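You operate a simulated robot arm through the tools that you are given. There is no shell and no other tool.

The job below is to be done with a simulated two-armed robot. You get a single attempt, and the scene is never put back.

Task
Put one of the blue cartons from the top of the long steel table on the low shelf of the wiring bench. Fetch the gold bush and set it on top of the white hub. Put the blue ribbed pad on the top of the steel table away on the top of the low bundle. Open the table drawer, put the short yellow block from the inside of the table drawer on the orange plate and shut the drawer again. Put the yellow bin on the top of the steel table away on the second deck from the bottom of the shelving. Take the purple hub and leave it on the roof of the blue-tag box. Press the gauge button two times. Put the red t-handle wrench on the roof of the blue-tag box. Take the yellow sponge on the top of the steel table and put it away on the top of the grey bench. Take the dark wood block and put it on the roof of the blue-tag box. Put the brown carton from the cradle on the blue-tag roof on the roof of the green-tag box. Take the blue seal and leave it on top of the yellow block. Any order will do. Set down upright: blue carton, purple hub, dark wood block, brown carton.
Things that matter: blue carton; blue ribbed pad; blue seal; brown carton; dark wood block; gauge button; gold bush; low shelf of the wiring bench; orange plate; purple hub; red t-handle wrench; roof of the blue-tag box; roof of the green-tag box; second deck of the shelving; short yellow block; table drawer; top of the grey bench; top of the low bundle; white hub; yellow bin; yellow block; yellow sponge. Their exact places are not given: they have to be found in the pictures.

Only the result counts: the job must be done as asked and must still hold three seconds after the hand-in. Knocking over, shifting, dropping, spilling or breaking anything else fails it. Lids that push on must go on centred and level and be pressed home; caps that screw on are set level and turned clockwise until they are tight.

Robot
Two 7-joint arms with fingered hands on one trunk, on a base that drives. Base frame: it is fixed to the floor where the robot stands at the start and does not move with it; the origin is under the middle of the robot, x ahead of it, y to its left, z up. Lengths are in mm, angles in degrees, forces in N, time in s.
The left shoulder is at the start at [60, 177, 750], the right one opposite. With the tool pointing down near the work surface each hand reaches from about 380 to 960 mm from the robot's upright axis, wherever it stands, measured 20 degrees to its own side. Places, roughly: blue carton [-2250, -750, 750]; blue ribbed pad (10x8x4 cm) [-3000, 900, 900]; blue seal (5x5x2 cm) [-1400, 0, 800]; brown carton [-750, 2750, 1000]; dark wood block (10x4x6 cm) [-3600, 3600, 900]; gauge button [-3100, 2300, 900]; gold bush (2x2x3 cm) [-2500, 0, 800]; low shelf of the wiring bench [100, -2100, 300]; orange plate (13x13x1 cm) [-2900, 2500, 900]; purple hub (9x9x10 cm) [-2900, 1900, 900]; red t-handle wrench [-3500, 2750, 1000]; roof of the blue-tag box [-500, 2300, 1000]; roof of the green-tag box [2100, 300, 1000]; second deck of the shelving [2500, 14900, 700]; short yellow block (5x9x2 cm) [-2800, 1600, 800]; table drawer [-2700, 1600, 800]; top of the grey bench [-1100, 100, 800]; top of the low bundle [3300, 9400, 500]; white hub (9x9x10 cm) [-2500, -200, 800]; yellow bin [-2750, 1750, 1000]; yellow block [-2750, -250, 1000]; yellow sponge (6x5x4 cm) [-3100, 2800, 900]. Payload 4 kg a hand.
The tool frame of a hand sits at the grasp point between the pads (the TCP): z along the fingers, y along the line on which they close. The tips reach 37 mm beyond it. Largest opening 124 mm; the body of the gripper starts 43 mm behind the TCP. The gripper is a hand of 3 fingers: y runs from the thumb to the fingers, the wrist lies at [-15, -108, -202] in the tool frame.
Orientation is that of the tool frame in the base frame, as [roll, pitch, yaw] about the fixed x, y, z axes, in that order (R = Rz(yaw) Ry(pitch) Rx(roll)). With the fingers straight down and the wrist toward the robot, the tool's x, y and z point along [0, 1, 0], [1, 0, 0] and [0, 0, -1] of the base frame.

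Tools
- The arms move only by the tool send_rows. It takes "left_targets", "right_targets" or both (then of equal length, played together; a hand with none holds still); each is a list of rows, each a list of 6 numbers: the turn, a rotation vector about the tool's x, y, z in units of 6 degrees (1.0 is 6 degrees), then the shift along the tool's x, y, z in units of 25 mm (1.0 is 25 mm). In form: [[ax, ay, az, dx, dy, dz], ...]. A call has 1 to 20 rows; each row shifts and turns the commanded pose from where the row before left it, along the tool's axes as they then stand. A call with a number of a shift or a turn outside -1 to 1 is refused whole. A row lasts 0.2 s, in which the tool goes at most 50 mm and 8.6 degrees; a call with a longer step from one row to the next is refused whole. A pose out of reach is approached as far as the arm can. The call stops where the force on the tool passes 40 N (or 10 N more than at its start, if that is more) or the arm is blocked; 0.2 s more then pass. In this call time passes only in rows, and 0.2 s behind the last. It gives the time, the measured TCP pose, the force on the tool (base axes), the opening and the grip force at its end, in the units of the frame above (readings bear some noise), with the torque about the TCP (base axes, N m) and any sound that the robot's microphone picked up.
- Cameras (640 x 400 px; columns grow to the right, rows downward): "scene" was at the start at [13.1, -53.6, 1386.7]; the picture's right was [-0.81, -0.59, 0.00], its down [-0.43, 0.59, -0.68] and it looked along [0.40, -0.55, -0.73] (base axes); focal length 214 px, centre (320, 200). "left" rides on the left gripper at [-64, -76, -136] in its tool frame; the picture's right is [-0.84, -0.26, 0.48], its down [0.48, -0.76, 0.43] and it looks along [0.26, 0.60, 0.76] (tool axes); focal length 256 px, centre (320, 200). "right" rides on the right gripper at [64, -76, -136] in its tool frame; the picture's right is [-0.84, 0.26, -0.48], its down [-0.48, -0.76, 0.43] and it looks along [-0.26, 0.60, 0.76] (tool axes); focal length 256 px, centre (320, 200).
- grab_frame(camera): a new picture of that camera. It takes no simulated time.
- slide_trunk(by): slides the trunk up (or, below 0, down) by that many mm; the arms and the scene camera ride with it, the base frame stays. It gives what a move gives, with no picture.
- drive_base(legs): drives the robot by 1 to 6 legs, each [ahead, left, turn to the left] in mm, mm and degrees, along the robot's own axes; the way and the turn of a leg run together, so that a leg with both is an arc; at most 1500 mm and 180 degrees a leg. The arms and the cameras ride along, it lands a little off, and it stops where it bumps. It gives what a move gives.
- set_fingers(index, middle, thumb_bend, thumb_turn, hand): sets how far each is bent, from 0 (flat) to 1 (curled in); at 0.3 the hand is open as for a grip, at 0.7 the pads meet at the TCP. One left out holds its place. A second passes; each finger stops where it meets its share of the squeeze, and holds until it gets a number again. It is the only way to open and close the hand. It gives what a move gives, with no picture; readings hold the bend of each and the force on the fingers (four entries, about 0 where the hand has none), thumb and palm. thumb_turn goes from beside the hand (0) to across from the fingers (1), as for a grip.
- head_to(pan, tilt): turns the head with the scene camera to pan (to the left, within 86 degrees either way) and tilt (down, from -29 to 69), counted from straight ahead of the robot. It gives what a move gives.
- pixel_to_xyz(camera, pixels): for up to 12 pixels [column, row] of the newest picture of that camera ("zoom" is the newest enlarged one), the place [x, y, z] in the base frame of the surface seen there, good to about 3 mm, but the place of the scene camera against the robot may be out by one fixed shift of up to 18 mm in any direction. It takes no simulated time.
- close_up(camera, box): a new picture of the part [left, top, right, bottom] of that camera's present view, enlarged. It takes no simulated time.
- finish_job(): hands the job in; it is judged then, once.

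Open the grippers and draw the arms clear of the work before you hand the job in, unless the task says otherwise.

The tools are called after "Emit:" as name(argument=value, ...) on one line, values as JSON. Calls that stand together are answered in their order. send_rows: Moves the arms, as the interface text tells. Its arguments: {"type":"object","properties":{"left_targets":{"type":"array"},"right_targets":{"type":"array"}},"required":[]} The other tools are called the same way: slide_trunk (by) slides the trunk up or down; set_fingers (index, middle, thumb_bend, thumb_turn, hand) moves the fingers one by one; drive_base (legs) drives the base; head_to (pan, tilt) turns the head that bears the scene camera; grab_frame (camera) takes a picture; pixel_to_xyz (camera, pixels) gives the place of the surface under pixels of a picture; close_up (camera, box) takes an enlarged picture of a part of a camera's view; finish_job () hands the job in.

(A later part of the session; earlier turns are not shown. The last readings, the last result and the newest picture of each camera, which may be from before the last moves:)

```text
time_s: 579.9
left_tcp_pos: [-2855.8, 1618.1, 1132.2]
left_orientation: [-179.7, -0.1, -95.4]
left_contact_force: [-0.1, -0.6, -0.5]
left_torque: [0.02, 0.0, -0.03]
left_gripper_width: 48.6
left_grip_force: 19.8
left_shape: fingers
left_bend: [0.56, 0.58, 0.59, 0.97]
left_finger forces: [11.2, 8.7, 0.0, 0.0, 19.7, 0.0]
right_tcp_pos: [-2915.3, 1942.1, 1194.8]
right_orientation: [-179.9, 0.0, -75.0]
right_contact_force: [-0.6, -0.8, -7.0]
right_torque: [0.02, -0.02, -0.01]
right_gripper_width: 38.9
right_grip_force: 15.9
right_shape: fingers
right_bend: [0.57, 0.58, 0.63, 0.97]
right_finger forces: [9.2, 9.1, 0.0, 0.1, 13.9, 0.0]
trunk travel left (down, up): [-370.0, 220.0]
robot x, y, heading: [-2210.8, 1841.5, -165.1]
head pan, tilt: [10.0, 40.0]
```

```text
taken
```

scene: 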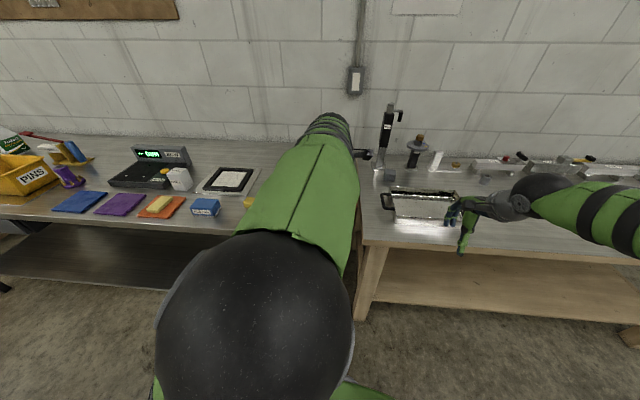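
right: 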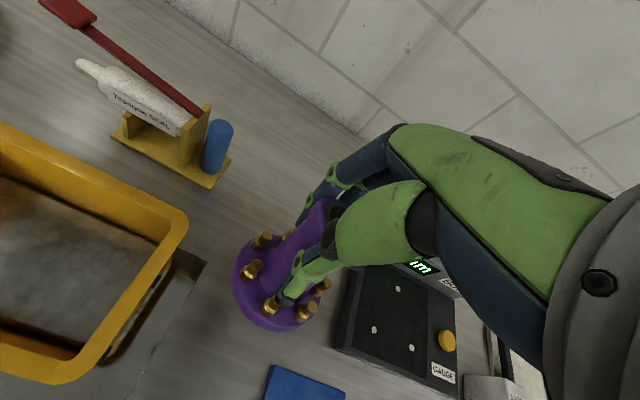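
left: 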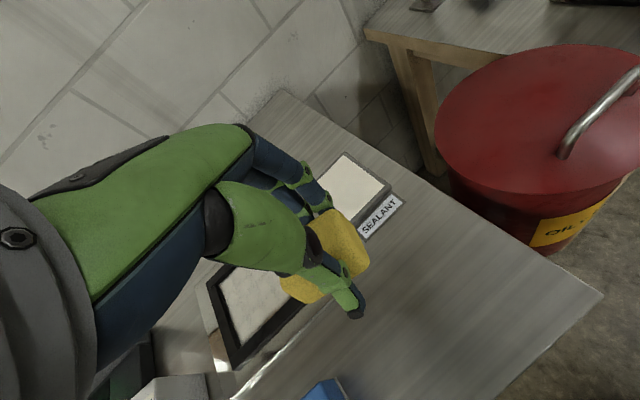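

The hub (≈7 N) is held at 16 N; I tighten the grip.

Emit:
set_fingers(hand="right", index=0.74, middle=0.74, thumb_bend=0.74)

Emit:
close_up(camera="right", box=[210, 150, 410, 340])

Emit:
pixel_to_xyz(camera="right", pixels=[[245, 300], [240, 265], [275, 322], [310, 322], [255, 290], [320, 300], [305, 215], [318, 205]])

```text
time_s: 580.9
left_tcp_pos: [-2855.9, 1616.1, 1131.9]
left_orientation: [-179.7, 0.1, -95.6]
left_contact_force: [0.0, 0.6, 0.0]
left_torque: [0.01, 0.0, 0.0]
left_gripper_width: 48.8
left_grip_force: 19.8
left_shape: fingers
left_bend: [0.56, 0.58, 0.59, 0.97]
left_finger forces: [11.2, 8.7, 0.1, 0.0, 19.9, 0.0]
right_tcp_pos: [-2914.7, 1942.3, 1193.8]
right_orientation: [-179.9, 0.1, -75.1]
right_contact_force: [0.0, -0.4, -7.1]
right_torque: [0.04, -0.03, 0.03]
right_gripper_width: 36.3
right_grip_force: 25.7
right_shape: fingers
right_bend: [0.56, 0.58, 0.65, 0.96]
right_finger forces: [14.3, 12.8, 0.1, 0.0, 24.3, 0.0]
trunk travel left (down, up): [-370.0, 220.0]
robot x, y, heading: [-2212.2, 1841.2, -165.0]
head pan, tilt: [10.0, 40.0]
```

```text
2.11 times, centred on (310, 245) of right
```

zoom: 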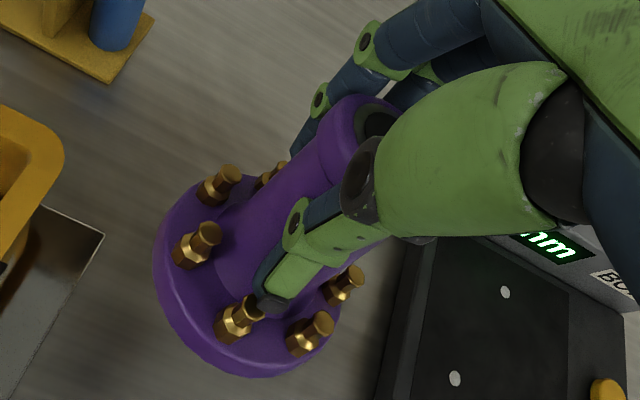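

```text
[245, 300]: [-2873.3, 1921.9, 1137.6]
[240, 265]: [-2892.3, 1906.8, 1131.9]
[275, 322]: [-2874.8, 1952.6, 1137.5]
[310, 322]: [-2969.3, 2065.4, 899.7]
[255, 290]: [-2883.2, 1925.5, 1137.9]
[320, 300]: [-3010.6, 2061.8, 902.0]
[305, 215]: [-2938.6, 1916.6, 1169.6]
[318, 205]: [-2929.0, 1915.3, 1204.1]
```

The hub hangs upright, base ≈70 mm below the TCP. I back off, raise the trunk, turn round to the blue-tag box and approach.

Emit:
drive_base(legs=[[-400, 0, 0]])

Emit:
slide_trunk(by=200)

Emit:
drive_base(legs=[[0, 0, 179.4], [0, 530, 0], [480, 0, 0]])

Emit:
head_to(pan=0, tilt=40)

Emit:
grab_frame(camera="scene")

Emit:
grab_frame(camera="right")

```text
time_s: 583.4
left_tcp_pos: [-2474.4, 1720.7, 1131.7]
left_orientation: [-179.7, 0.0, -95.7]
left_contact_force: [-0.5, -0.4, -1.1]
left_torque: [0.03, 0.01, 0.02]
left_gripper_width: 48.9
left_grip_force: 19.6
left_shape: fingers
left_bend: [0.56, 0.58, 0.59, 0.97]
left_finger forces: [11.2, 8.8, 0.0, 0.0, 19.8, 0.0]
right_tcp_pos: [-2533.4, 2045.8, 1195.2]
right_orientation: [-179.9, 0.0, -75.3]
right_contact_force: [1.1, 0.1, -7.1]
right_torque: [0.01, -0.03, 0.01]
right_gripper_width: 36.3
right_grip_force: 26.2
right_shape: fingers
right_bend: [0.56, 0.58, 0.65, 0.96]
right_finger forces: [14.2, 12.7, 0.1, 0.0, 24.1, 0.0]
trunk travel left (down, up): [-370.0, 220.0]
robot x, y, heading: [-1829.4, 1940.1, -165.3]
head pan, tilt: [10.0, 40.0]
```

```text
time_s: 585.5
left_tcp_pos: [-2474.1, 1720.5, 1331.0]
left_orientation: [-179.6, 0.0, -95.6]
left_contact_force: [-0.9, 0.0, -0.1]
left_torque: [0.0, -0.01, 0.02]
left_gripper_width: 48.7
left_grip_force: 19.6
left_shape: fingers
left_bend: [0.56, 0.58, 0.59, 0.97]
left_finger forces: [11.3, 8.6, 0.0, 0.1, 19.8, 0.1]
right_tcp_pos: [-2532.9, 2046.6, 1394.0]
right_orientation: [-179.9, 0.0, -75.2]
right_contact_force: [-0.2, -0.3, -7.0]
right_torque: [-0.01, -0.02, -0.02]
right_gripper_width: 36.2
right_grip_force: 25.8
right_shape: fingers
right_bend: [0.56, 0.58, 0.65, 0.96]
right_finger forces: [14.1, 12.8, 0.0, 0.0, 24.2, 0.0]
trunk travel left (down, up): [-570.0, 20.0]
robot x, y, heading: [-1824.4, 1948.3, -165.2]
head pan, tilt: [10.0, 40.0]
```

```text
time_s: 598.4
left_tcp_pos: [-850.1, 2795.7, 1330.8]
left_orientation: [-179.6, 0.1, 84.2]
left_contact_force: [0.4, -1.1, -0.1]
left_torque: [-0.02, 0.01, -0.05]
left_gripper_width: 47.8
left_grip_force: 18.9
left_shape: fingers
left_bend: [0.56, 0.58, 0.59, 0.97]
left_finger forces: [10.5, 8.2, 0.1, 0.0, 18.8, 0.0]
right_tcp_pos: [-792.6, 2471.1, 1393.5]
right_orientation: [180.0, 0.0, 104.5]
right_contact_force: [0.6, 0.0, -8.3]
right_torque: [-0.04, 0.05, -0.01]
right_gripper_width: 34.9
right_grip_force: 23.9
right_shape: fingers
right_bend: [0.56, 0.58, 0.65, 0.96]
right_finger forces: [13.7, 12.1, 0.0, 0.0, 21.8, 0.1]
trunk travel left (down, up): [-570.0, 20.0]
robot x, y, heading: [-1502.3, 2574.7, 14.7]
head pan, tilt: [10.0, 40.0]
```

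```text
time_s: 599.1
left_tcp_pos: [-850.4, 2796.0, 1331.2]
left_orientation: [-179.7, 0.1, 84.2]
left_contact_force: [-0.5, -0.2, 0.8]
left_torque: [0.01, -0.01, 0.02]
left_gripper_width: 47.8
left_grip_force: 19.3
left_shape: fingers
left_bend: [0.56, 0.58, 0.59, 0.97]
left_finger forces: [10.6, 8.1, 0.0, 0.0, 18.8, 0.0]
right_tcp_pos: [-793.1, 2470.4, 1395.7]
right_orientation: [-179.9, 0.1, 104.6]
right_contact_force: [0.6, -0.4, -7.5]
right_torque: [-0.07, 0.06, 0.01]
right_gripper_width: 35.0
right_grip_force: 24.2
right_shape: fingers
right_bend: [0.56, 0.58, 0.65, 0.96]
right_finger forces: [13.6, 12.2, 0.0, 0.0, 22.0, 0.1]
trunk travel left (down, up): [-570.0, 20.0]
robot x, y, heading: [-1502.0, 2574.6, 14.5]
head pan, tilt: [0.0, 40.0]
```

```text
taken
```

scene: 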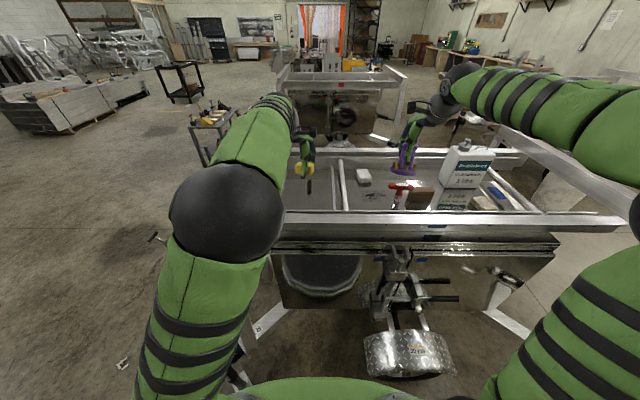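

```text
taken
```

right: 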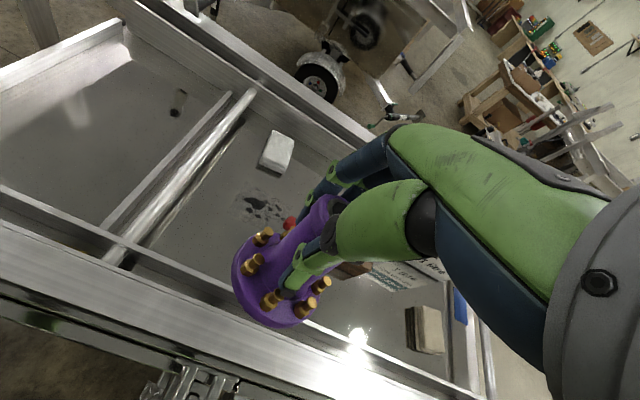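

The roof spot left of the wrench (n≈0, t≈2690) is free. I move the hub over it and lower most of the way.

Emit:
send_rows(right_targets=[[0, 0, 0, 0.99, 0, 0], [0, 0, 0, 0.99, 0, 0], [0, 0, 0, 0.99, 0, 0], [0, 0, 0, 0.99, 0, 0], [0, 0, 0, 0, 1, 0], [0, 0, 0, 0, 1, 0], [0, 0, 0, 0, 1, 0], [0, 0, 0, 0, 1, 0], [0, 0, 0, 0, 1, 0], [0, 0, 0, 0, 1, 0], [0, 0, 0, 0, 0.15, 1], [0, 0, 0, 0, 0, 1], [0, 0, 0, 0, 0, 1], [0, 0, 0, 0, 0, 1], [0, 0, 0, 0, 0, 1], [0, 0, 0, 0, 0, 1], [0, 0, 0, 0, 0, 1], [0, 0, 0, 0, 0, 1]])

Emit:
grab_frame(camera="right")

```text
time_s: 602.9
left_tcp_pos: [-849.4, 2795.9, 1331.4]
left_orientation: [-179.6, 0.0, 84.2]
left_contact_force: [0.1, -0.2, -0.6]
left_torque: [0.02, 0.0, 0.0]
left_gripper_width: 47.7
left_grip_force: 18.8
left_shape: fingers
left_bend: [0.56, 0.58, 0.59, 0.97]
left_finger forces: [10.7, 8.1, 0.0, 0.0, 18.8, 0.0]
right_tcp_pos: [-671.0, 2605.3, 1192.5]
right_orientation: [-179.9, 0.0, 104.6]
right_contact_force: [0.9, -0.1, -7.3]
right_torque: [-0.01, 0.04, -0.03]
right_gripper_width: 34.5
right_grip_force: 23.7
right_shape: fingers
right_bend: [0.56, 0.58, 0.65, 0.96]
right_finger forces: [13.1, 12.8, 0.0, 0.0, 21.6, 0.1]
trunk travel left (down, up): [-570.0, 20.0]
robot x, y, heading: [-1502.3, 2572.0, 14.6]
head pan, tilt: [0.0, 40.0]
```

```text
taken
```

right: 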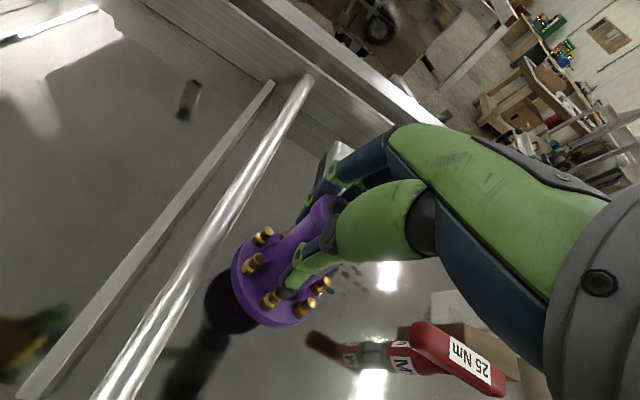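

The hub is over its spot, clear of the rod and the wrench. I lower 60 mm, then feel for contact.

Emit:
send_rows(right_targets=[[0, 0, 0, 0, 0, 1], [0, 0, 0, 0, 0, 1], [0, 0, 0, 0, 0, 0.4]])

Emit:
grab_frame(camera="right")

```text
time_s: 603.7
left_tcp_pos: [-853.4, 2797.7, 1333.1]
left_orientation: [-179.8, 0.0, 84.1]
left_contact_force: [-0.8, 0.0, -0.9]
left_torque: [0.01, -0.02, 0.01]
left_gripper_width: 47.5
left_grip_force: 19.3
left_shape: fingers
left_bend: [0.56, 0.58, 0.59, 0.97]
left_finger forces: [10.7, 8.2, 0.0, 0.1, 18.8, 0.0]
right_tcp_pos: [-671.9, 2607.5, 1140.9]
right_orientation: [179.5, 0.0, 104.5]
right_contact_force: [-6.0, 0.7, 18.3]
right_torque: [-0.01, -0.2, 0.04]
right_gripper_width: 34.4
right_grip_force: 28.0
right_shape: fingers
right_bend: [0.56, 0.58, 0.65, 0.95]
right_finger forces: [12.2, 12.0, 0.1, 0.0, 32.7, 0.0]
trunk travel left (down, up): [-570.0, 20.0]
robot x, y, heading: [-1501.3, 2575.3, 14.6]
head pan, tilt: [0.0, 40.0]
```

```text
taken
```

right: 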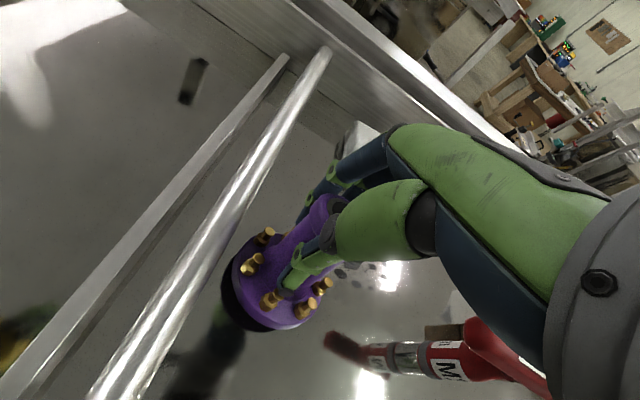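

Contact came early — the hub is tilted in the grip. I measure the flange's heights.

Emit:
close_up(camera="right", box=[200, 180, 400, 350])

Emit:
pixel_to_xyz(camera="right", pixels=[[245, 300], [240, 270], [255, 250], [275, 320], [295, 322], [262, 288], [305, 215], [318, 205], [285, 280], [330, 210]])

```text
2.35 times, centred on (300, 265) of right
```

zoom: 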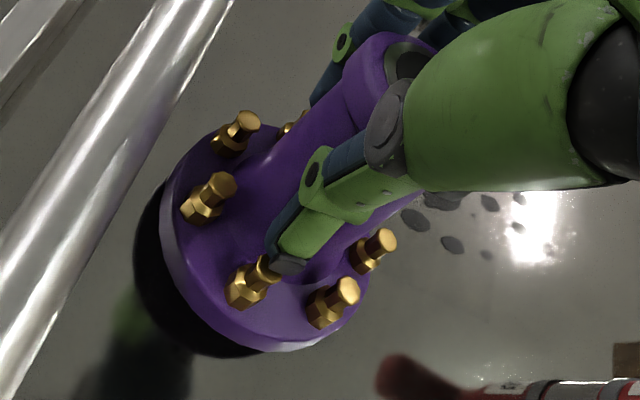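

```text
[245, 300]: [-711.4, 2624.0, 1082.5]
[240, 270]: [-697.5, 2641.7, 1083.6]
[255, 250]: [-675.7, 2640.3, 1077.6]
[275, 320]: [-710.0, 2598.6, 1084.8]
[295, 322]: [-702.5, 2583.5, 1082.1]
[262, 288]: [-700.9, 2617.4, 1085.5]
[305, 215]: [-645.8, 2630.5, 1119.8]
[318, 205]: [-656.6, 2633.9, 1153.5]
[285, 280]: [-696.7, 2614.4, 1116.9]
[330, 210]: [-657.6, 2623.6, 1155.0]
```

The flange's far edge is ~10° low. I lift 12 mm, tilt the hand 9.5° forward to level the hub, then re-measure.

Emit:
send_rows(right_targets=[[0, 0, 0, 0, 0, -0.5], [-0.8, 0, 0, 0, 0, 0], [-0.8, 0, 0, 0, 0, 0]])

Emit:
grab_frame(camera="right")

Emit:
pixel_to_xyz(camera="right", pixels=[[245, 300], [240, 270], [255, 250], [275, 320], [295, 322], [262, 288], [250, 260], [305, 318]])

```text
time_s: 604.5
left_tcp_pos: [-850.2, 2795.9, 1330.8]
left_orientation: [-179.7, 0.0, 84.2]
left_contact_force: [-0.1, 0.2, -0.3]
left_torque: [-0.02, 0.02, 0.02]
left_gripper_width: 47.4
left_grip_force: 19.1
left_shape: fingers
left_bend: [0.56, 0.58, 0.59, 0.97]
left_finger forces: [10.7, 8.1, 0.1, 0.0, 18.7, 0.0]
right_tcp_pos: [-669.7, 2606.1, 1146.9]
right_orientation: [170.4, 0.0, 104.6]
right_contact_force: [0.7, -0.9, -7.6]
right_torque: [-0.04, 0.09, 0.0]
right_gripper_width: 34.3
right_grip_force: 24.0
right_shape: fingers
right_bend: [0.56, 0.58, 0.65, 0.96]
right_finger forces: [13.3, 12.9, 0.1, 0.0, 23.0, 0.0]
trunk travel left (down, up): [-570.0, 20.0]
robot x, y, heading: [-1497.2, 2576.7, 14.5]
head pan, tilt: [0.0, 40.0]
```

```text
taken
```

right: 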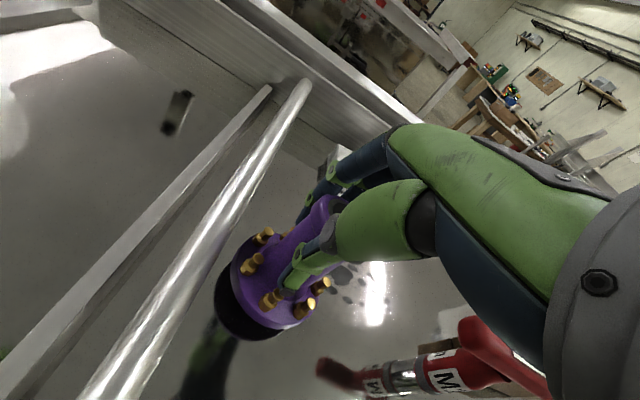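

```text
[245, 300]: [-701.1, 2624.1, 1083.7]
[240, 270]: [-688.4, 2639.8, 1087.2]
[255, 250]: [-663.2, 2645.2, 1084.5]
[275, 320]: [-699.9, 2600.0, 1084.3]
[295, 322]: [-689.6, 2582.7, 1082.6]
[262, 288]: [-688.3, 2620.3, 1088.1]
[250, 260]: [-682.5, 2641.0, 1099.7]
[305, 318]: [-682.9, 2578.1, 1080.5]
```

Pitch is level now; a slight 3° roll remains. I correct it and lower ~20 mm to contact.

Emit:
send_rows(right_targets=[[0, -0.45, -0.07, 0, 0, 0], [0, 0, 0, 0, -0.1, 0.6], [0, 0, 0, 0, -0.02, 0.12]])

Emit:
close_up(camera="right", box=[200, 180, 400, 350])

```text
time_s: 605.3
left_tcp_pos: [-853.4, 2797.5, 1331.6]
left_orientation: [-179.8, -0.1, 84.2]
left_contact_force: [0.2, 0.6, -0.2]
left_torque: [-0.02, -0.02, -0.02]
left_gripper_width: 47.6
left_grip_force: 18.9
left_shape: fingers
left_bend: [0.56, 0.58, 0.59, 0.97]
left_finger forces: [10.7, 8.3, 0.0, 0.0, 18.8, 0.0]
right_tcp_pos: [-671.7, 2605.0, 1133.2]
right_orientation: [169.9, 2.6, 104.7]
right_contact_force: [-5.1, 1.3, 17.5]
right_torque: [0.08, -0.66, 0.08]
right_gripper_width: 34.3
right_grip_force: 27.6
right_shape: fingers
right_bend: [0.56, 0.58, 0.65, 0.95]
right_finger forces: [12.1, 13.3, 0.1, 0.1, 29.3, 0.0]
trunk travel left (down, up): [-570.0, 20.0]
robot x, y, heading: [-1499.1, 2578.1, 14.6]
head pan, tilt: [0.0, 40.0]
```

```text
2.35 times, centred on (300, 265) of right
```

zoom: 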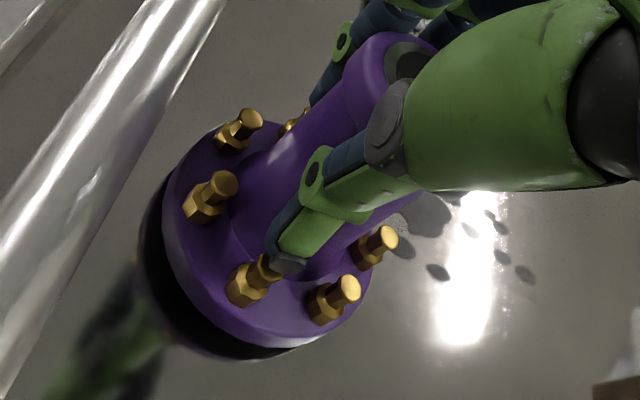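

Emit:
pixel_to_xyz(camera="zoom", pixels=[[175, 220], [190, 270], [240, 320], [300, 335], [345, 320], [200, 150], [235, 230], [320, 270], [160, 230], [250, 345]])

```text
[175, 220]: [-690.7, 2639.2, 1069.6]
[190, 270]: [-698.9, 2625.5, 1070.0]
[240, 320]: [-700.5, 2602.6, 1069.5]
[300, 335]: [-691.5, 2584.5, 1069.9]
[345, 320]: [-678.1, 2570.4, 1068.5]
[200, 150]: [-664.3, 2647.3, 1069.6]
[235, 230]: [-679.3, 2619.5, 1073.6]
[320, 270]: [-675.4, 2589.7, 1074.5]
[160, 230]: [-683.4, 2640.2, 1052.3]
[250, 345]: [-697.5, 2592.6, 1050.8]
```

The flange rim reads level (1069–1070 all round) and it is in contact. I relieve pressure slightly and open.

Emit:
send_rows(right_targets=[[0, 0, 0, 0, 0.01, -0.06]])

Emit:
set_fingers(hand="right", index=0.53, middle=0.55, thumb_bend=0.61)

Emit:
grab_frame(camera="right")

```text
time_s: 605.7
left_tcp_pos: [-854.1, 2796.8, 1333.8]
left_orientation: [-179.8, 0.0, 84.2]
left_contact_force: [0.0, 0.1, -1.0]
left_torque: [0.03, -0.01, 0.0]
left_gripper_width: 47.6
left_grip_force: 18.8
left_shape: fingers
left_bend: [0.56, 0.58, 0.59, 0.97]
left_finger forces: [10.7, 8.3, 0.1, 0.0, 18.8, 0.0]
right_tcp_pos: [-671.4, 2605.8, 1133.1]
right_orientation: [170.2, 2.8, 104.7]
right_contact_force: [-5.1, 3.0, 17.9]
right_torque: [0.21, -0.74, 0.17]
right_gripper_width: 34.4
right_grip_force: 27.3
right_shape: fingers
right_bend: [0.56, 0.58, 0.65, 0.95]
right_finger forces: [12.4, 12.9, 0.0, 0.0, 29.2, 0.0]
trunk travel left (down, up): [-570.0, 20.0]
robot x, y, heading: [-1494.2, 2573.2, 14.4]
head pan, tilt: [0.0, 40.0]
```

```text
time_s: 606.7
left_tcp_pos: [-851.6, 2796.1, 1331.1]
left_orientation: [-179.6, 0.0, 84.2]
left_contact_force: [0.5, -0.5, 0.1]
left_torque: [0.01, -0.01, -0.01]
left_gripper_width: 47.7
left_grip_force: 19.1
left_shape: fingers
left_bend: [0.56, 0.58, 0.59, 0.97]
left_finger forces: [10.8, 8.1, 0.0, 0.1, 18.8, 0.1]
right_tcp_pos: [-668.7, 2605.2, 1128.6]
right_orientation: [170.6, 2.8, 104.5]
right_contact_force: [0.2, -1.1, -4.1]
right_torque: [-0.04, -0.03, -0.04]
right_gripper_width: 44.4
right_grip_force: 2.8
right_shape: fingers
right_bend: [0.53, 0.54, 0.6, 0.97]
right_finger forces: [0.3, 2.3, 0.0, 0.0, 3.4, 0.0]
trunk travel left (down, up): [-570.0, 20.0]
robot x, y, heading: [-1499.5, 2573.2, 14.7]
head pan, tilt: [0.0, 40.0]
```

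```text
taken
```

right: 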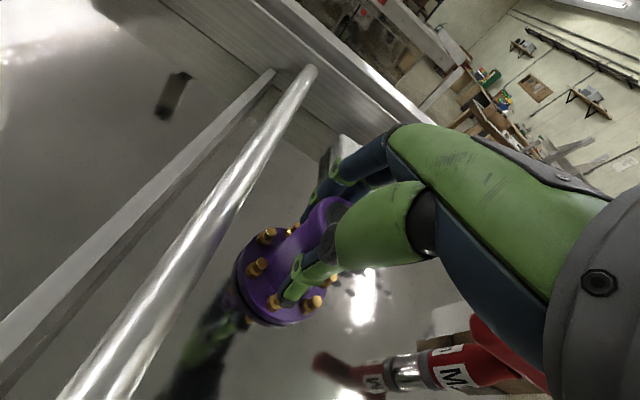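

The hub settles on the roof. I open further.

Emit:
set_fingers(hand="right", index=0.5, middle=0.51, thumb_bend=0.56)

Emit:
grab_frame(camera="right")

```text
time_s: 607.7
left_tcp_pos: [-850.2, 2796.6, 1331.1]
left_orientation: [-179.7, 0.0, 84.2]
left_contact_force: [-0.4, -0.7, 0.2]
left_torque: [-0.02, -0.02, 0.03]
left_gripper_width: 48.0
left_grip_force: 19.1
left_shape: fingers
left_bend: [0.56, 0.58, 0.59, 0.97]
left_finger forces: [10.6, 8.2, 0.0, 0.0, 18.7, 0.0]
right_tcp_pos: [-670.0, 2603.4, 1129.7]
right_orientation: [170.5, 2.8, 104.5]
right_contact_force: [-0.1, -0.2, 0.9]
right_torque: [-0.02, 0.0, -0.01]
right_gripper_width: 52.4
right_grip_force: 0.1
right_shape: fingers
right_bend: [0.5, 0.51, 0.56, 0.97]
right_finger forces: [0.1, 0.1, 0.0, 0.0, 0.1, 0.0]
trunk travel left (down, up): [-570.0, 20.0]
robot x, y, heading: [-1496.3, 2572.2, 14.8]
head pan, tilt: [0.0, 40.0]
```

```text
taken
```

right: 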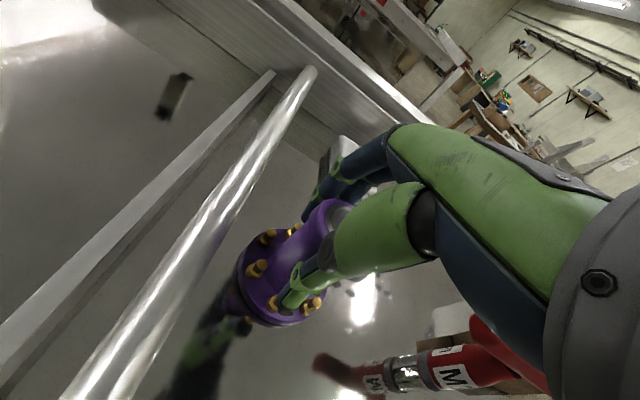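

Emit:
set_fingers(hand="right", index=0.43, middle=0.43, thumb_bend=0.46)

Emit:
send_rows(right_targets=[[0, 0, 0, 0, 0.08, -0.49], [0, 0, 0, 0, 0.165, -0.986], [0, 0, 0, 0, 0.165, -0.986], [0, 0, 0, 0, 0.165, -0.986], [0, 0, 0, 0, 0.165, -0.986], [0, 0, 0, 0, 0.165, -0.986], [0, 0, 0, 0, 0.165, -0.986], [0, 0, 0, 0, 0.165, -0.986], [0, 0, 0, 0, 0.165, -0.986]])

Emit:
grab_frame(camera="right")

```text
time_s: 608.7
left_tcp_pos: [-850.4, 2796.1, 1332.2]
left_orientation: [-179.8, 0.0, 84.2]
left_contact_force: [0.0, -0.5, 0.2]
left_torque: [-0.01, -0.01, 0.01]
left_gripper_width: 47.5
left_grip_force: 18.5
left_shape: fingers
left_bend: [0.56, 0.58, 0.59, 0.97]
left_finger forces: [10.7, 8.2, 0.0, 0.1, 18.8, 0.0]
right_tcp_pos: [-670.3, 2603.7, 1130.0]
right_orientation: [170.5, 2.8, 104.5]
right_contact_force: [-0.9, 0.1, -0.2]
right_torque: [0.05, -0.01, -0.02]
right_gripper_width: 79.3
right_grip_force: 0.1
right_shape: fingers
right_bend: [0.43, 0.43, 0.46, 0.97]
right_finger forces: [0.1, 0.0, 0.0, 0.0, 0.0, 0.1]
trunk travel left (down, up): [-570.0, 20.0]
robot x, y, heading: [-1501.5, 2577.7, 14.6]
head pan, tilt: [0.0, 40.0]
```

```text
time_s: 610.7
left_tcp_pos: [-851.1, 2796.1, 1331.2]
left_orientation: [-179.7, 0.0, 84.2]
left_contact_force: [0.4, 0.9, 0.1]
left_torque: [0.03, 0.0, -0.01]
left_gripper_width: 47.9
left_grip_force: 18.9
left_shape: fingers
left_bend: [0.56, 0.58, 0.59, 0.97]
left_finger forces: [10.7, 8.3, 0.0, 0.1, 18.7, 0.0]
right_tcp_pos: [-671.6, 2615.0, 1343.9]
right_orientation: [170.5, 2.8, 104.5]
right_contact_force: [0.0, -0.3, -0.2]
right_torque: [0.02, -0.02, -0.03]
right_gripper_width: 79.3
right_grip_force: 0.2
right_shape: fingers
right_bend: [0.43, 0.43, 0.46, 0.97]
right_finger forces: [0.0, 0.1, 0.1, 0.0, 0.0, 0.0]
trunk travel left (down, up): [-570.0, 20.0]
robot x, y, heading: [-1497.1, 2576.1, 14.8]
head pan, tilt: [0.0, 40.0]
```

```text
taken
```

right: 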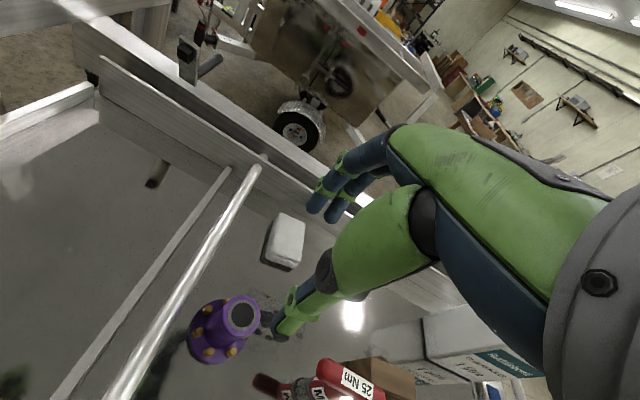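

The purple hub stands upright on the roof. I retract, straighten the right hand, and drive to the right end of the grey bench with the sponge.

Emit:
send_rows(right_targets=[[0, 0, 0, 0, -0.98, -0.16], [0, 0, 0, 0, -0.98, -0.16], [0, 0, 0, 0, -0.98, -0.16], [0, 0, 0, 0, -0.98, -0.16], [0, 0, 0, 0, -0.98, -0.16], [0, 0, 0, 0, -0.98, -0.16], [0, 0.45, 0.07, 0, 0, 0], [0.8, 0, 0, 0, 0, 0], [0.8, 0, 0, 0, 0, 0]])

Emit:
drive_base(legs=[[-340, 0, 0], [0, -1430, 0], [0, 0, -90]])

Emit:
head_to(pan=0, tilt=40)

Emit:
grab_frame(camera="scene")

```text
time_s: 612.7
left_tcp_pos: [-849.4, 2796.2, 1331.5]
left_orientation: [-179.7, 0.0, 84.1]
left_contact_force: [0.2, 0.6, -0.1]
left_torque: [-0.02, -0.02, 0.02]
left_gripper_width: 47.7
left_grip_force: 18.4
left_shape: fingers
left_bend: [0.56, 0.58, 0.59, 0.97]
left_finger forces: [10.7, 8.2, 0.1, 0.1, 18.7, 0.0]
right_tcp_pos: [-816.9, 2575.9, 1340.9]
right_orientation: [-179.9, 0.0, 104.6]
right_contact_force: [0.1, -0.1, -0.8]
right_torque: [-0.01, 0.01, -0.01]
right_gripper_width: 79.3
right_grip_force: 0.0
right_shape: fingers
right_bend: [0.43, 0.43, 0.46, 0.97]
right_finger forces: [0.0, 0.1, 0.1, 0.1, 0.0, 0.0]
trunk travel left (down, up): [-570.0, 20.0]
robot x, y, heading: [-1498.3, 2573.2, 14.6]
head pan, tilt: [0.0, 40.0]
```

```text
time_s: 625.5
left_tcp_pos: [-1180.0, 457.8, 1331.9]
left_orientation: [-179.6, 0.0, -2.1]
left_contact_force: [-0.1, 0.0, 0.2]
left_torque: [-0.04, -0.04, 0.03]
left_gripper_width: 47.1
left_grip_force: 18.2
left_shape: fingers
left_bend: [0.57, 0.58, 0.59, 0.97]
left_finger forces: [10.4, 8.0, 0.1, 0.0, 18.3, 0.0]
right_tcp_pos: [-1396.9, 411.7, 1342.5]
right_orientation: [-179.9, 0.0, 18.4]
right_contact_force: [-0.2, 0.0, 0.4]
right_torque: [0.02, 0.05, 0.02]
right_gripper_width: 79.1
right_grip_force: 0.1
right_shape: fingers
right_bend: [0.43, 0.43, 0.46, 0.98]
right_finger forces: [0.1, 0.0, 0.0, 0.1, 0.1, 0.0]
trunk travel left (down, up): [-570.0, 20.0]
robot x, y, heading: [-1441.9, 1088.9, -71.5]
head pan, tilt: [0.0, 40.0]
```

```text
time_s: 626.1
left_tcp_pos: [-1179.2, 456.7, 1331.1]
left_orientation: [-179.8, 0.0, -2.1]
left_contact_force: [0.0, 0.2, -0.3]
left_torque: [0.0, -0.03, -0.03]
left_gripper_width: 46.9
left_grip_force: 18.2
left_shape: fingers
left_bend: [0.57, 0.58, 0.59, 0.97]
left_finger forces: [10.3, 8.0, 0.1, 0.0, 18.4, 0.0]
right_tcp_pos: [-1396.2, 410.2, 1341.5]
right_orientation: [-179.9, 0.0, 18.3]
right_contact_force: [-0.8, -0.4, -0.2]
right_torque: [-0.02, 0.0, 0.01]
right_gripper_width: 79.3
right_grip_force: 0.1
right_shape: fingers
right_bend: [0.43, 0.43, 0.46, 0.98]
right_finger forces: [0.1, 0.1, 0.0, 0.0, 0.1, 0.1]
trunk travel left (down, up): [-570.0, 20.0]
robot x, y, heading: [-1443.3, 1090.8, -71.5]
head pan, tilt: [0.0, 40.0]
```

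```text
taken
```

scene: 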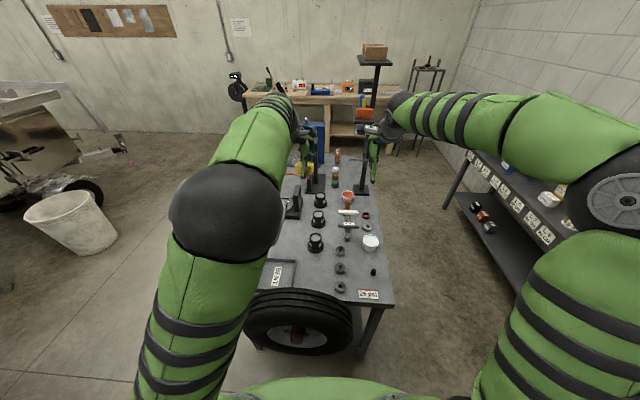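

I see the bench's right end with a tyre in front. I zoom to find a free patch.

Emit:
close_up(camera="scene", box=[240, 170, 410, 310])

Emit:
pixel_to_xyz(camera="zoom", pixels=[[290, 320], [290, 340], [260, 330], [320, 330], [330, 280], [235, 240], [200, 330], [370, 330], [420, 300], [450, 220], [180, 350], [330, 350]])

Emit:
grab_frame(camera="left")

```text
2.86 times, centred on (325, 240) of scene
```

zoom: 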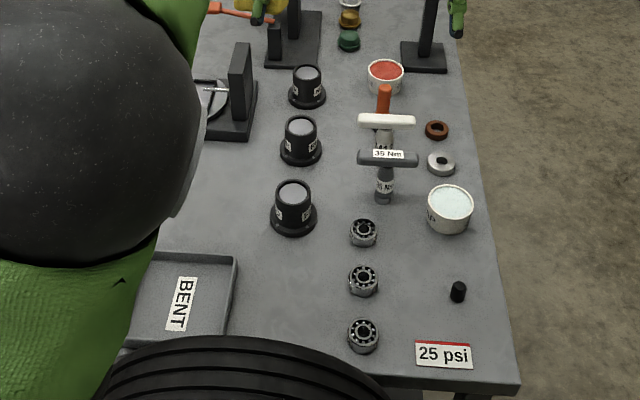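

```text
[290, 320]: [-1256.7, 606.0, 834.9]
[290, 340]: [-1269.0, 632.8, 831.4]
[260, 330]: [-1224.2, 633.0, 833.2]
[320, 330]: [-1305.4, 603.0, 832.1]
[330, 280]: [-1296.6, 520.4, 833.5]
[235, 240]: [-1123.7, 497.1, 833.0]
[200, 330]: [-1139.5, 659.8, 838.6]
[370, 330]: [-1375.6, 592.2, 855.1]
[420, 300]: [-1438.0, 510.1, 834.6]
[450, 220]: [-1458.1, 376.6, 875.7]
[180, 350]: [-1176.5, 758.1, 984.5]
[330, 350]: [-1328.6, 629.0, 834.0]
```

```text
taken
```

left: 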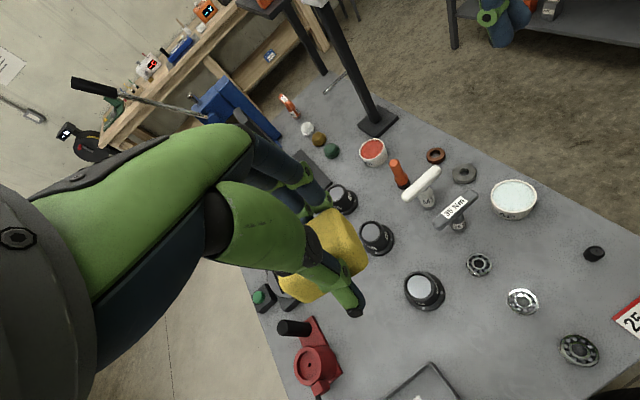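

A free patch lies between the BENT tray, the third black cup and the bearings. I measure it with the left camera at (475,330).

Emit:
pixel_to_xyz(camera="left", pixels=[[475, 330], [460, 350], [490, 350], [470, 310], [440, 365], [425, 305], [480, 268], [523, 302], [578, 350], [433, 372], [500, 380], [370, 240]])

```text
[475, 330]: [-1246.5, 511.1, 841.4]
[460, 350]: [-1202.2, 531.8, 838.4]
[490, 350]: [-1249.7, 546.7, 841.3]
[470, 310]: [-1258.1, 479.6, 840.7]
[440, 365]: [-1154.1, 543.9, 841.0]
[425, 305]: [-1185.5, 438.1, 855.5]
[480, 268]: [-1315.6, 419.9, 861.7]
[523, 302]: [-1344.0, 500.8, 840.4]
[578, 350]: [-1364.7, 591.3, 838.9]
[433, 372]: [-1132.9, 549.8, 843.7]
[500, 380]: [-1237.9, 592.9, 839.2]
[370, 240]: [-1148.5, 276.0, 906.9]
```

Free centre ≈(-1245,545), bench z≈840.5. I position the sponge over it, lower the trunk, then descend.

Emit:
send_rows(left_targets=[[0, 0, 0, -0.69, -0.855, 0], [0, 0, 0, -0.69, -0.855, 0], [0, 0, 0, -0.69, -0.855, 0], [0, 0, 0, -0.69, -0.855, 0]])

Emit:
slide_trunk(by=-200)

Emit:
send_rows(left_targets=[[0, 0, 0, 0, 0, 1], [0, 0, 0, 0, 0, 1], [0, 0, 0, 0, 0, 1], [0, 0, 0, 0, 0, 1], [0, 0, 0, 0, 0, 1], [0, 0, 0, 0, 0, 1], [0, 0, 0, 0, 0, 1], [0, 0, 0, 0, 0, 1]])

Emit:
grab_frame(camera="left")

```text
time_s: 627.1
left_tcp_pos: [-1244.2, 547.3, 1333.1]
left_orientation: [-179.7, 0.0, -2.2]
left_contact_force: [-0.8, -0.1, -0.6]
left_torque: [-0.03, 0.01, -0.02]
left_gripper_width: 47.2
left_grip_force: 18.3
left_shape: fingers
left_bend: [0.57, 0.58, 0.59, 0.97]
left_finger forces: [10.4, 8.0, 0.0, 0.0, 18.5, 0.1]
right_tcp_pos: [-1396.1, 411.8, 1340.0]
right_orientation: [-179.9, 0.0, 18.3]
right_contact_force: [0.7, 0.3, 1.0]
right_torque: [0.02, -0.01, 0.03]
right_gripper_width: 79.4
right_grip_force: 0.1
right_shape: fingers
right_bend: [0.43, 0.43, 0.46, 0.98]
right_finger forces: [0.0, 0.1, 0.0, 0.0, 0.0, 0.1]
trunk travel left (down, up): [-570.0, 20.0]
robot x, y, heading: [-1443.5, 1090.2, -71.8]
head pan, tilt: [0.0, 40.0]
```

```text
time_s: 629.3
left_tcp_pos: [-1244.4, 546.0, 1134.2]
left_orientation: [-179.8, 0.0, -2.1]
left_contact_force: [-0.6, 0.0, -1.1]
left_torque: [-0.02, -0.01, -0.04]
left_gripper_width: 46.8
left_grip_force: 18.5
left_shape: fingers
left_bend: [0.57, 0.58, 0.59, 0.97]
left_finger forces: [10.4, 8.0, 0.1, 0.0, 18.4, 0.1]
right_tcp_pos: [-1395.7, 411.3, 1141.5]
right_orientation: [-179.8, 0.0, 18.3]
right_contact_force: [-0.3, -0.6, 0.4]
right_torque: [-0.01, 0.0, 0.0]
right_gripper_width: 79.3
right_grip_force: 0.1
right_shape: fingers
right_bend: [0.43, 0.43, 0.46, 0.98]
right_finger forces: [0.1, 0.0, 0.0, 0.1, 0.1, 0.1]
trunk travel left (down, up): [-370.0, 220.0]
robot x, y, heading: [-1439.6, 1087.1, -71.7]
head pan, tilt: [0.0, 40.0]
```

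```text
time_s: 631.1
left_tcp_pos: [-1242.0, 547.6, 934.4]
left_orientation: [-179.6, 0.1, -2.1]
left_contact_force: [0.3, -0.3, -1.0]
left_torque: [0.02, 0.0, 0.0]
left_gripper_width: 47.1
left_grip_force: 17.9
left_shape: fingers
left_bend: [0.57, 0.58, 0.59, 0.97]
left_finger forces: [10.3, 7.8, 0.0, 0.0, 18.1, 0.0]
right_tcp_pos: [-1395.4, 409.9, 1141.2]
right_orientation: [-179.9, 0.0, 18.4]
right_contact_force: [-0.9, 0.5, -0.5]
right_torque: [0.03, 0.03, 0.01]
right_gripper_width: 79.4
right_grip_force: 0.0
right_shape: fingers
right_bend: [0.43, 0.43, 0.46, 0.98]
right_finger forces: [0.0, 0.0, 0.0, 0.0, 0.0, 0.0]
trunk travel left (down, up): [-370.0, 220.0]
robot x, y, heading: [-1444.4, 1089.8, -71.6]
head pan, tilt: [0.0, 40.0]
```

```text
taken
```

left: 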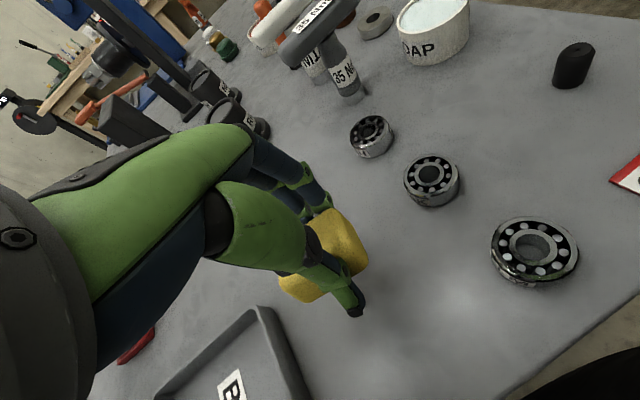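

The spot is free around the sponge. I lower to contact.

Emit:
send_rows(left_targets=[[0, 0, 0, 0, 0, 0.9], [0, 0, 0, 0, 0, 0.85], [0, 0, 0, 0, 0, 0.15]])

```text
time_s: 631.9
left_tcp_pos: [-1244.3, 547.8, 887.5]
left_orientation: [-179.7, 0.0, -2.2]
left_contact_force: [0.3, 0.6, -0.1]
left_torque: [-0.05, 0.0, 0.0]
left_gripper_width: 46.6
left_grip_force: 18.3
left_shape: fingers
left_bend: [0.57, 0.58, 0.59, 0.97]
left_finger forces: [10.3, 7.9, 0.0, 0.0, 18.2, 0.0]
right_tcp_pos: [-1395.6, 410.3, 1141.4]
right_orientation: [-179.9, 0.0, 18.3]
right_contact_force: [0.4, -0.4, 0.3]
right_torque: [-0.01, 0.02, 0.0]
right_gripper_width: 79.2
right_grip_force: 0.1
right_shape: fingers
right_bend: [0.43, 0.43, 0.46, 0.98]
right_finger forces: [0.1, 0.0, 0.0, 0.0, 0.0, 0.0]
trunk travel left (down, up): [-370.0, 220.0]
robot x, y, heading: [-1441.9, 1093.2, -71.7]
head pan, tilt: [0.0, 40.0]
```

Emit:
send_rows(left_targets=[[0, 0, 0, 0, 0, 0.1], [0, 0, 0, 0, 0, 0.06]])

Emit:
set_fingers(hand="left", index=0.5, middle=0.5, thumb_bend=0.5)

Emit:
send_rows(left_targets=[[0, 0, 0, 0, 0, -0.4]])

Emit:
set_fingers(hand="left", index=0.4, middle=0.4, thumb_bend=0.4)

Emit:
send_rows(left_targets=[[0, 0, 0, 0, 0, -1], [0, 0, 0, 0, 0, -1], [0, 0, 0, 0, 0, -1], [0, 0, 0, 0, 0, -1], [0, 0, 0, 0, 0, -1], [0, 0, 0, 0, 0, -1], [0, 0, 0, 0, 0, -1], [0, 0, 0, 0, 0, -1], [0, 0, 0, 0, 0, -1]])

Emit:
grab_frame(camera="left")

```text
time_s: 632.5
left_tcp_pos: [-1244.0, 546.6, 884.2]
left_orientation: [-179.9, 0.0, -2.1]
left_contact_force: [1.2, 2.7, 16.7]
left_torque: [-0.34, 0.01, -0.02]
left_gripper_width: 47.2
left_grip_force: 21.7
left_shape: fingers
left_bend: [0.57, 0.58, 0.59, 0.96]
left_finger forces: [9.8, 8.3, 0.1, 0.1, 24.4, 0.1]
right_tcp_pos: [-1397.0, 411.9, 1142.6]
right_orientation: [179.9, 0.0, 18.3]
right_contact_force: [0.8, -0.3, -0.1]
right_torque: [0.04, 0.02, 0.01]
right_gripper_width: 79.4
right_grip_force: 0.1
right_shape: fingers
right_bend: [0.43, 0.43, 0.46, 0.98]
right_finger forces: [0.0, 0.0, 0.0, 0.0, 0.1, 0.0]
trunk travel left (down, up): [-370.0, 220.0]
robot x, y, heading: [-1440.9, 1089.3, -71.9]
head pan, tilt: [0.0, 40.0]
```

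```text
time_s: 633.5
left_tcp_pos: [-1244.3, 548.0, 882.1]
left_orientation: [-179.7, 0.0, -2.2]
left_contact_force: [-0.6, 0.0, 1.4]
left_torque: [-0.08, 0.0, 0.03]
left_gripper_width: 61.1
left_grip_force: 0.5
left_shape: fingers
left_bend: [0.5, 0.5, 0.5, 0.97]
left_finger forces: [0.9, 0.6, 0.1, 0.2, 0.0, 0.0]
right_tcp_pos: [-1394.6, 410.0, 1141.6]
right_orientation: [-179.8, 0.1, 18.4]
right_contact_force: [0.0, -0.6, 0.1]
right_torque: [0.02, -0.01, 0.04]
right_gripper_width: 79.3
right_grip_force: 0.0
right_shape: fingers
right_bend: [0.43, 0.43, 0.46, 0.98]
right_finger forces: [0.0, 0.0, 0.1, 0.1, 0.0, 0.0]
trunk travel left (down, up): [-370.0, 220.0]
robot x, y, heading: [-1439.3, 1093.1, -71.7]
head pan, tilt: [0.0, 40.0]
```

```text
time_s: 633.9
left_tcp_pos: [-1244.4, 548.4, 893.2]
left_orientation: [-179.7, 0.0, -2.1]
left_contact_force: [-0.2, 0.3, -0.4]
left_torque: [0.0, 0.0, -0.01]
left_gripper_width: 61.8
left_grip_force: 0.1
left_shape: fingers
left_bend: [0.5, 0.5, 0.5, 0.97]
left_finger forces: [0.0, 0.0, 0.0, 0.0, 0.0, 0.0]
right_tcp_pos: [-1397.6, 410.7, 1142.4]
right_orientation: [-179.8, -0.1, 18.2]
right_contact_force: [0.0, 0.4, -0.8]
right_torque: [0.0, 0.0, 0.01]
right_gripper_width: 79.2
right_grip_force: 0.0
right_shape: fingers
right_bend: [0.43, 0.43, 0.46, 0.98]
right_finger forces: [0.0, 0.1, 0.0, 0.0, 0.0, 0.1]
trunk travel left (down, up): [-370.0, 220.0]
robot x, y, heading: [-1443.9, 1089.7, -71.7]
head pan, tilt: [0.0, 40.0]
```

```text
time_s: 634.9
left_tcp_pos: [-1244.4, 549.4, 891.7]
left_orientation: [-179.7, 0.1, -2.1]
left_contact_force: [0.7, 1.9, 0.6]
left_torque: [-0.01, 0.03, 0.01]
left_gripper_width: 93.0
left_grip_force: 0.0
left_shape: fingers
left_bend: [0.4, 0.4, 0.4, 0.97]
left_finger forces: [0.0, 0.0, 0.0, 0.0, 0.0, 0.1]
right_tcp_pos: [-1396.0, 412.1, 1141.0]
right_orientation: [-179.8, 0.1, 18.2]
right_contact_force: [0.3, 0.2, 0.0]
right_torque: [0.0, 0.03, 0.01]
right_gripper_width: 79.0
right_grip_force: 0.1
right_shape: fingers
right_bend: [0.43, 0.43, 0.46, 0.98]
right_finger forces: [0.0, 0.0, 0.1, 0.1, 0.0, 0.0]
trunk travel left (down, up): [-370.0, 220.0]
robot x, y, heading: [-1442.5, 1088.6, -71.5]
head pan, tilt: [0.0, 40.0]
```

```text
time_s: 636.9
left_tcp_pos: [-1245.4, 548.2, 1116.9]
left_orientation: [-179.6, 0.0, -2.1]
left_contact_force: [0.1, 0.1, -0.7]
left_torque: [0.05, -0.02, 0.02]
left_gripper_width: 93.1
left_grip_force: 0.0
left_shape: fingers
left_bend: [0.4, 0.4, 0.4, 0.98]
left_finger forces: [0.0, 0.0, 0.1, 0.0, 0.0, 0.1]
right_tcp_pos: [-1396.5, 409.9, 1141.3]
right_orientation: [-179.9, 0.0, 18.4]
right_contact_force: [0.2, 0.1, 0.4]
right_torque: [0.01, 0.02, -0.03]
right_gripper_width: 79.0
right_grip_force: 0.0
right_shape: fingers
right_bend: [0.43, 0.43, 0.46, 0.98]
right_finger forces: [0.1, 0.0, 0.0, 0.0, 0.0, 0.0]
trunk travel left (down, up): [-370.0, 220.0]
robot x, y, heading: [-1440.7, 1091.1, -71.3]
head pan, tilt: [0.0, 40.0]
```

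```text
taken
```

left: 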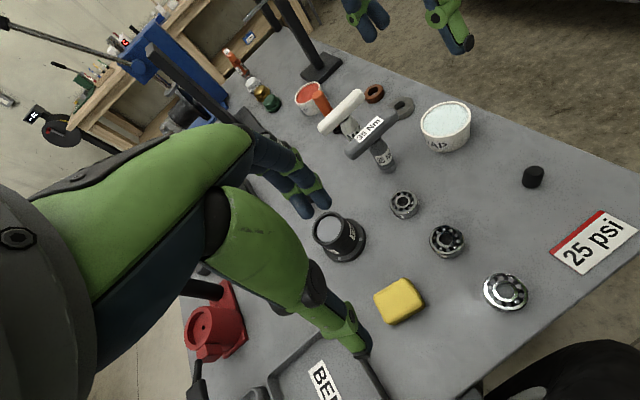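

The sponge lies on the grey bench. Next the pad: I back off, turn to the steel table and look at its left part.

Emit:
drive_base(legs=[[-500, 0, 0], [0, 0, -94], [350, 0, 0]])

Emit:
head_to(pan=15, tilt=35)

Emit:
grab_frame(camera="scene")

```text
time_s: 645.7
left_tcp_pos: [-2498.2, 1320.0, 1115.8]
left_orientation: [-179.8, 0.0, -95.5]
left_contact_force: [-0.3, -0.3, -0.5]
left_torque: [0.03, 0.0, -0.01]
left_gripper_width: 93.1
left_grip_force: 0.1
left_shape: fingers
left_bend: [0.4, 0.4, 0.4, 0.98]
left_finger forces: [0.1, 0.0, 0.0, 0.1, 0.0, 0.1]
right_tcp_pos: [-2626.6, 1478.6, 1141.1]
right_orientation: [-179.9, 0.0, -75.1]
right_contact_force: [-0.1, -0.2, -0.7]
right_torque: [0.02, 0.0, -0.01]
right_gripper_width: 79.0
right_grip_force: 0.0
right_shape: fingers
right_bend: [0.43, 0.43, 0.46, 0.98]
right_finger forces: [0.1, 0.1, 0.1, 0.0, 0.0, 0.1]
trunk travel left (down, up): [-370.0, 220.0]
robot x, y, heading: [-1944.5, 1484.5, -165.2]
head pan, tilt: [0.0, 40.0]
```

```text
time_s: 646.5
left_tcp_pos: [-2497.1, 1319.9, 1116.2]
left_orientation: [-179.8, 0.0, -95.5]
left_contact_force: [-0.3, -0.6, -1.0]
left_torque: [0.0, -0.01, 0.02]
left_gripper_width: 93.3
left_grip_force: 0.1
left_shape: fingers
left_bend: [0.4, 0.4, 0.4, 0.98]
left_finger forces: [0.1, 0.1, 0.0, 0.1, 0.0, 0.0]
right_tcp_pos: [-2625.8, 1479.0, 1142.0]
right_orientation: [-179.9, 0.0, -75.0]
right_contact_force: [-0.3, 0.3, 0.4]
right_torque: [0.01, -0.01, -0.01]
right_gripper_width: 79.0
right_grip_force: 0.0
right_shape: fingers
right_bend: [0.43, 0.43, 0.46, 0.98]
right_finger forces: [0.1, 0.0, 0.0, 0.1, 0.1, 0.0]
trunk travel left (down, up): [-370.0, 220.0]
robot x, y, heading: [-1947.8, 1484.9, -165.5]
head pan, tilt: [15.0, 35.0]
```

```text
taken
```

scene: 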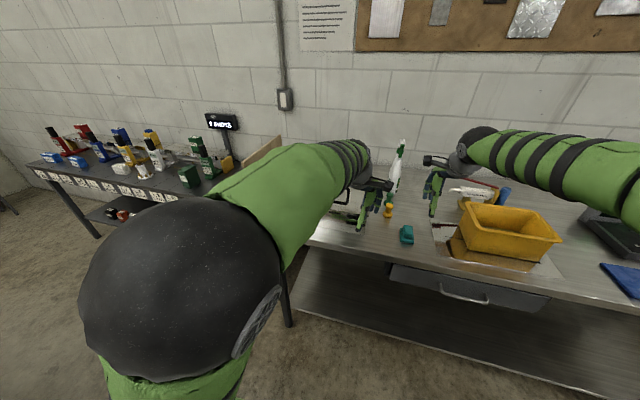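

Emit:
grab_frame(camera="left")

Emit:
grab_frame(camera="right")

```text
taken
```

left: 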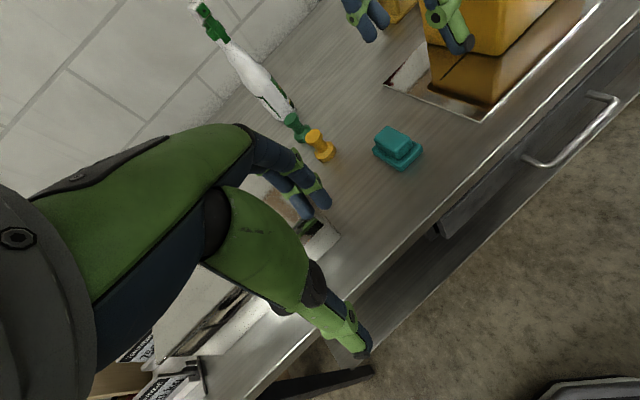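

```text
taken
```

right: 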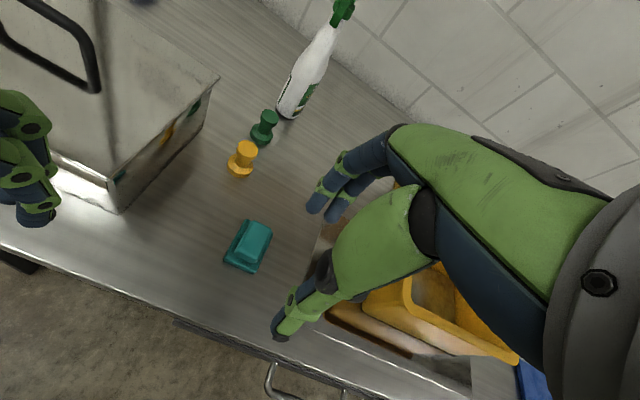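

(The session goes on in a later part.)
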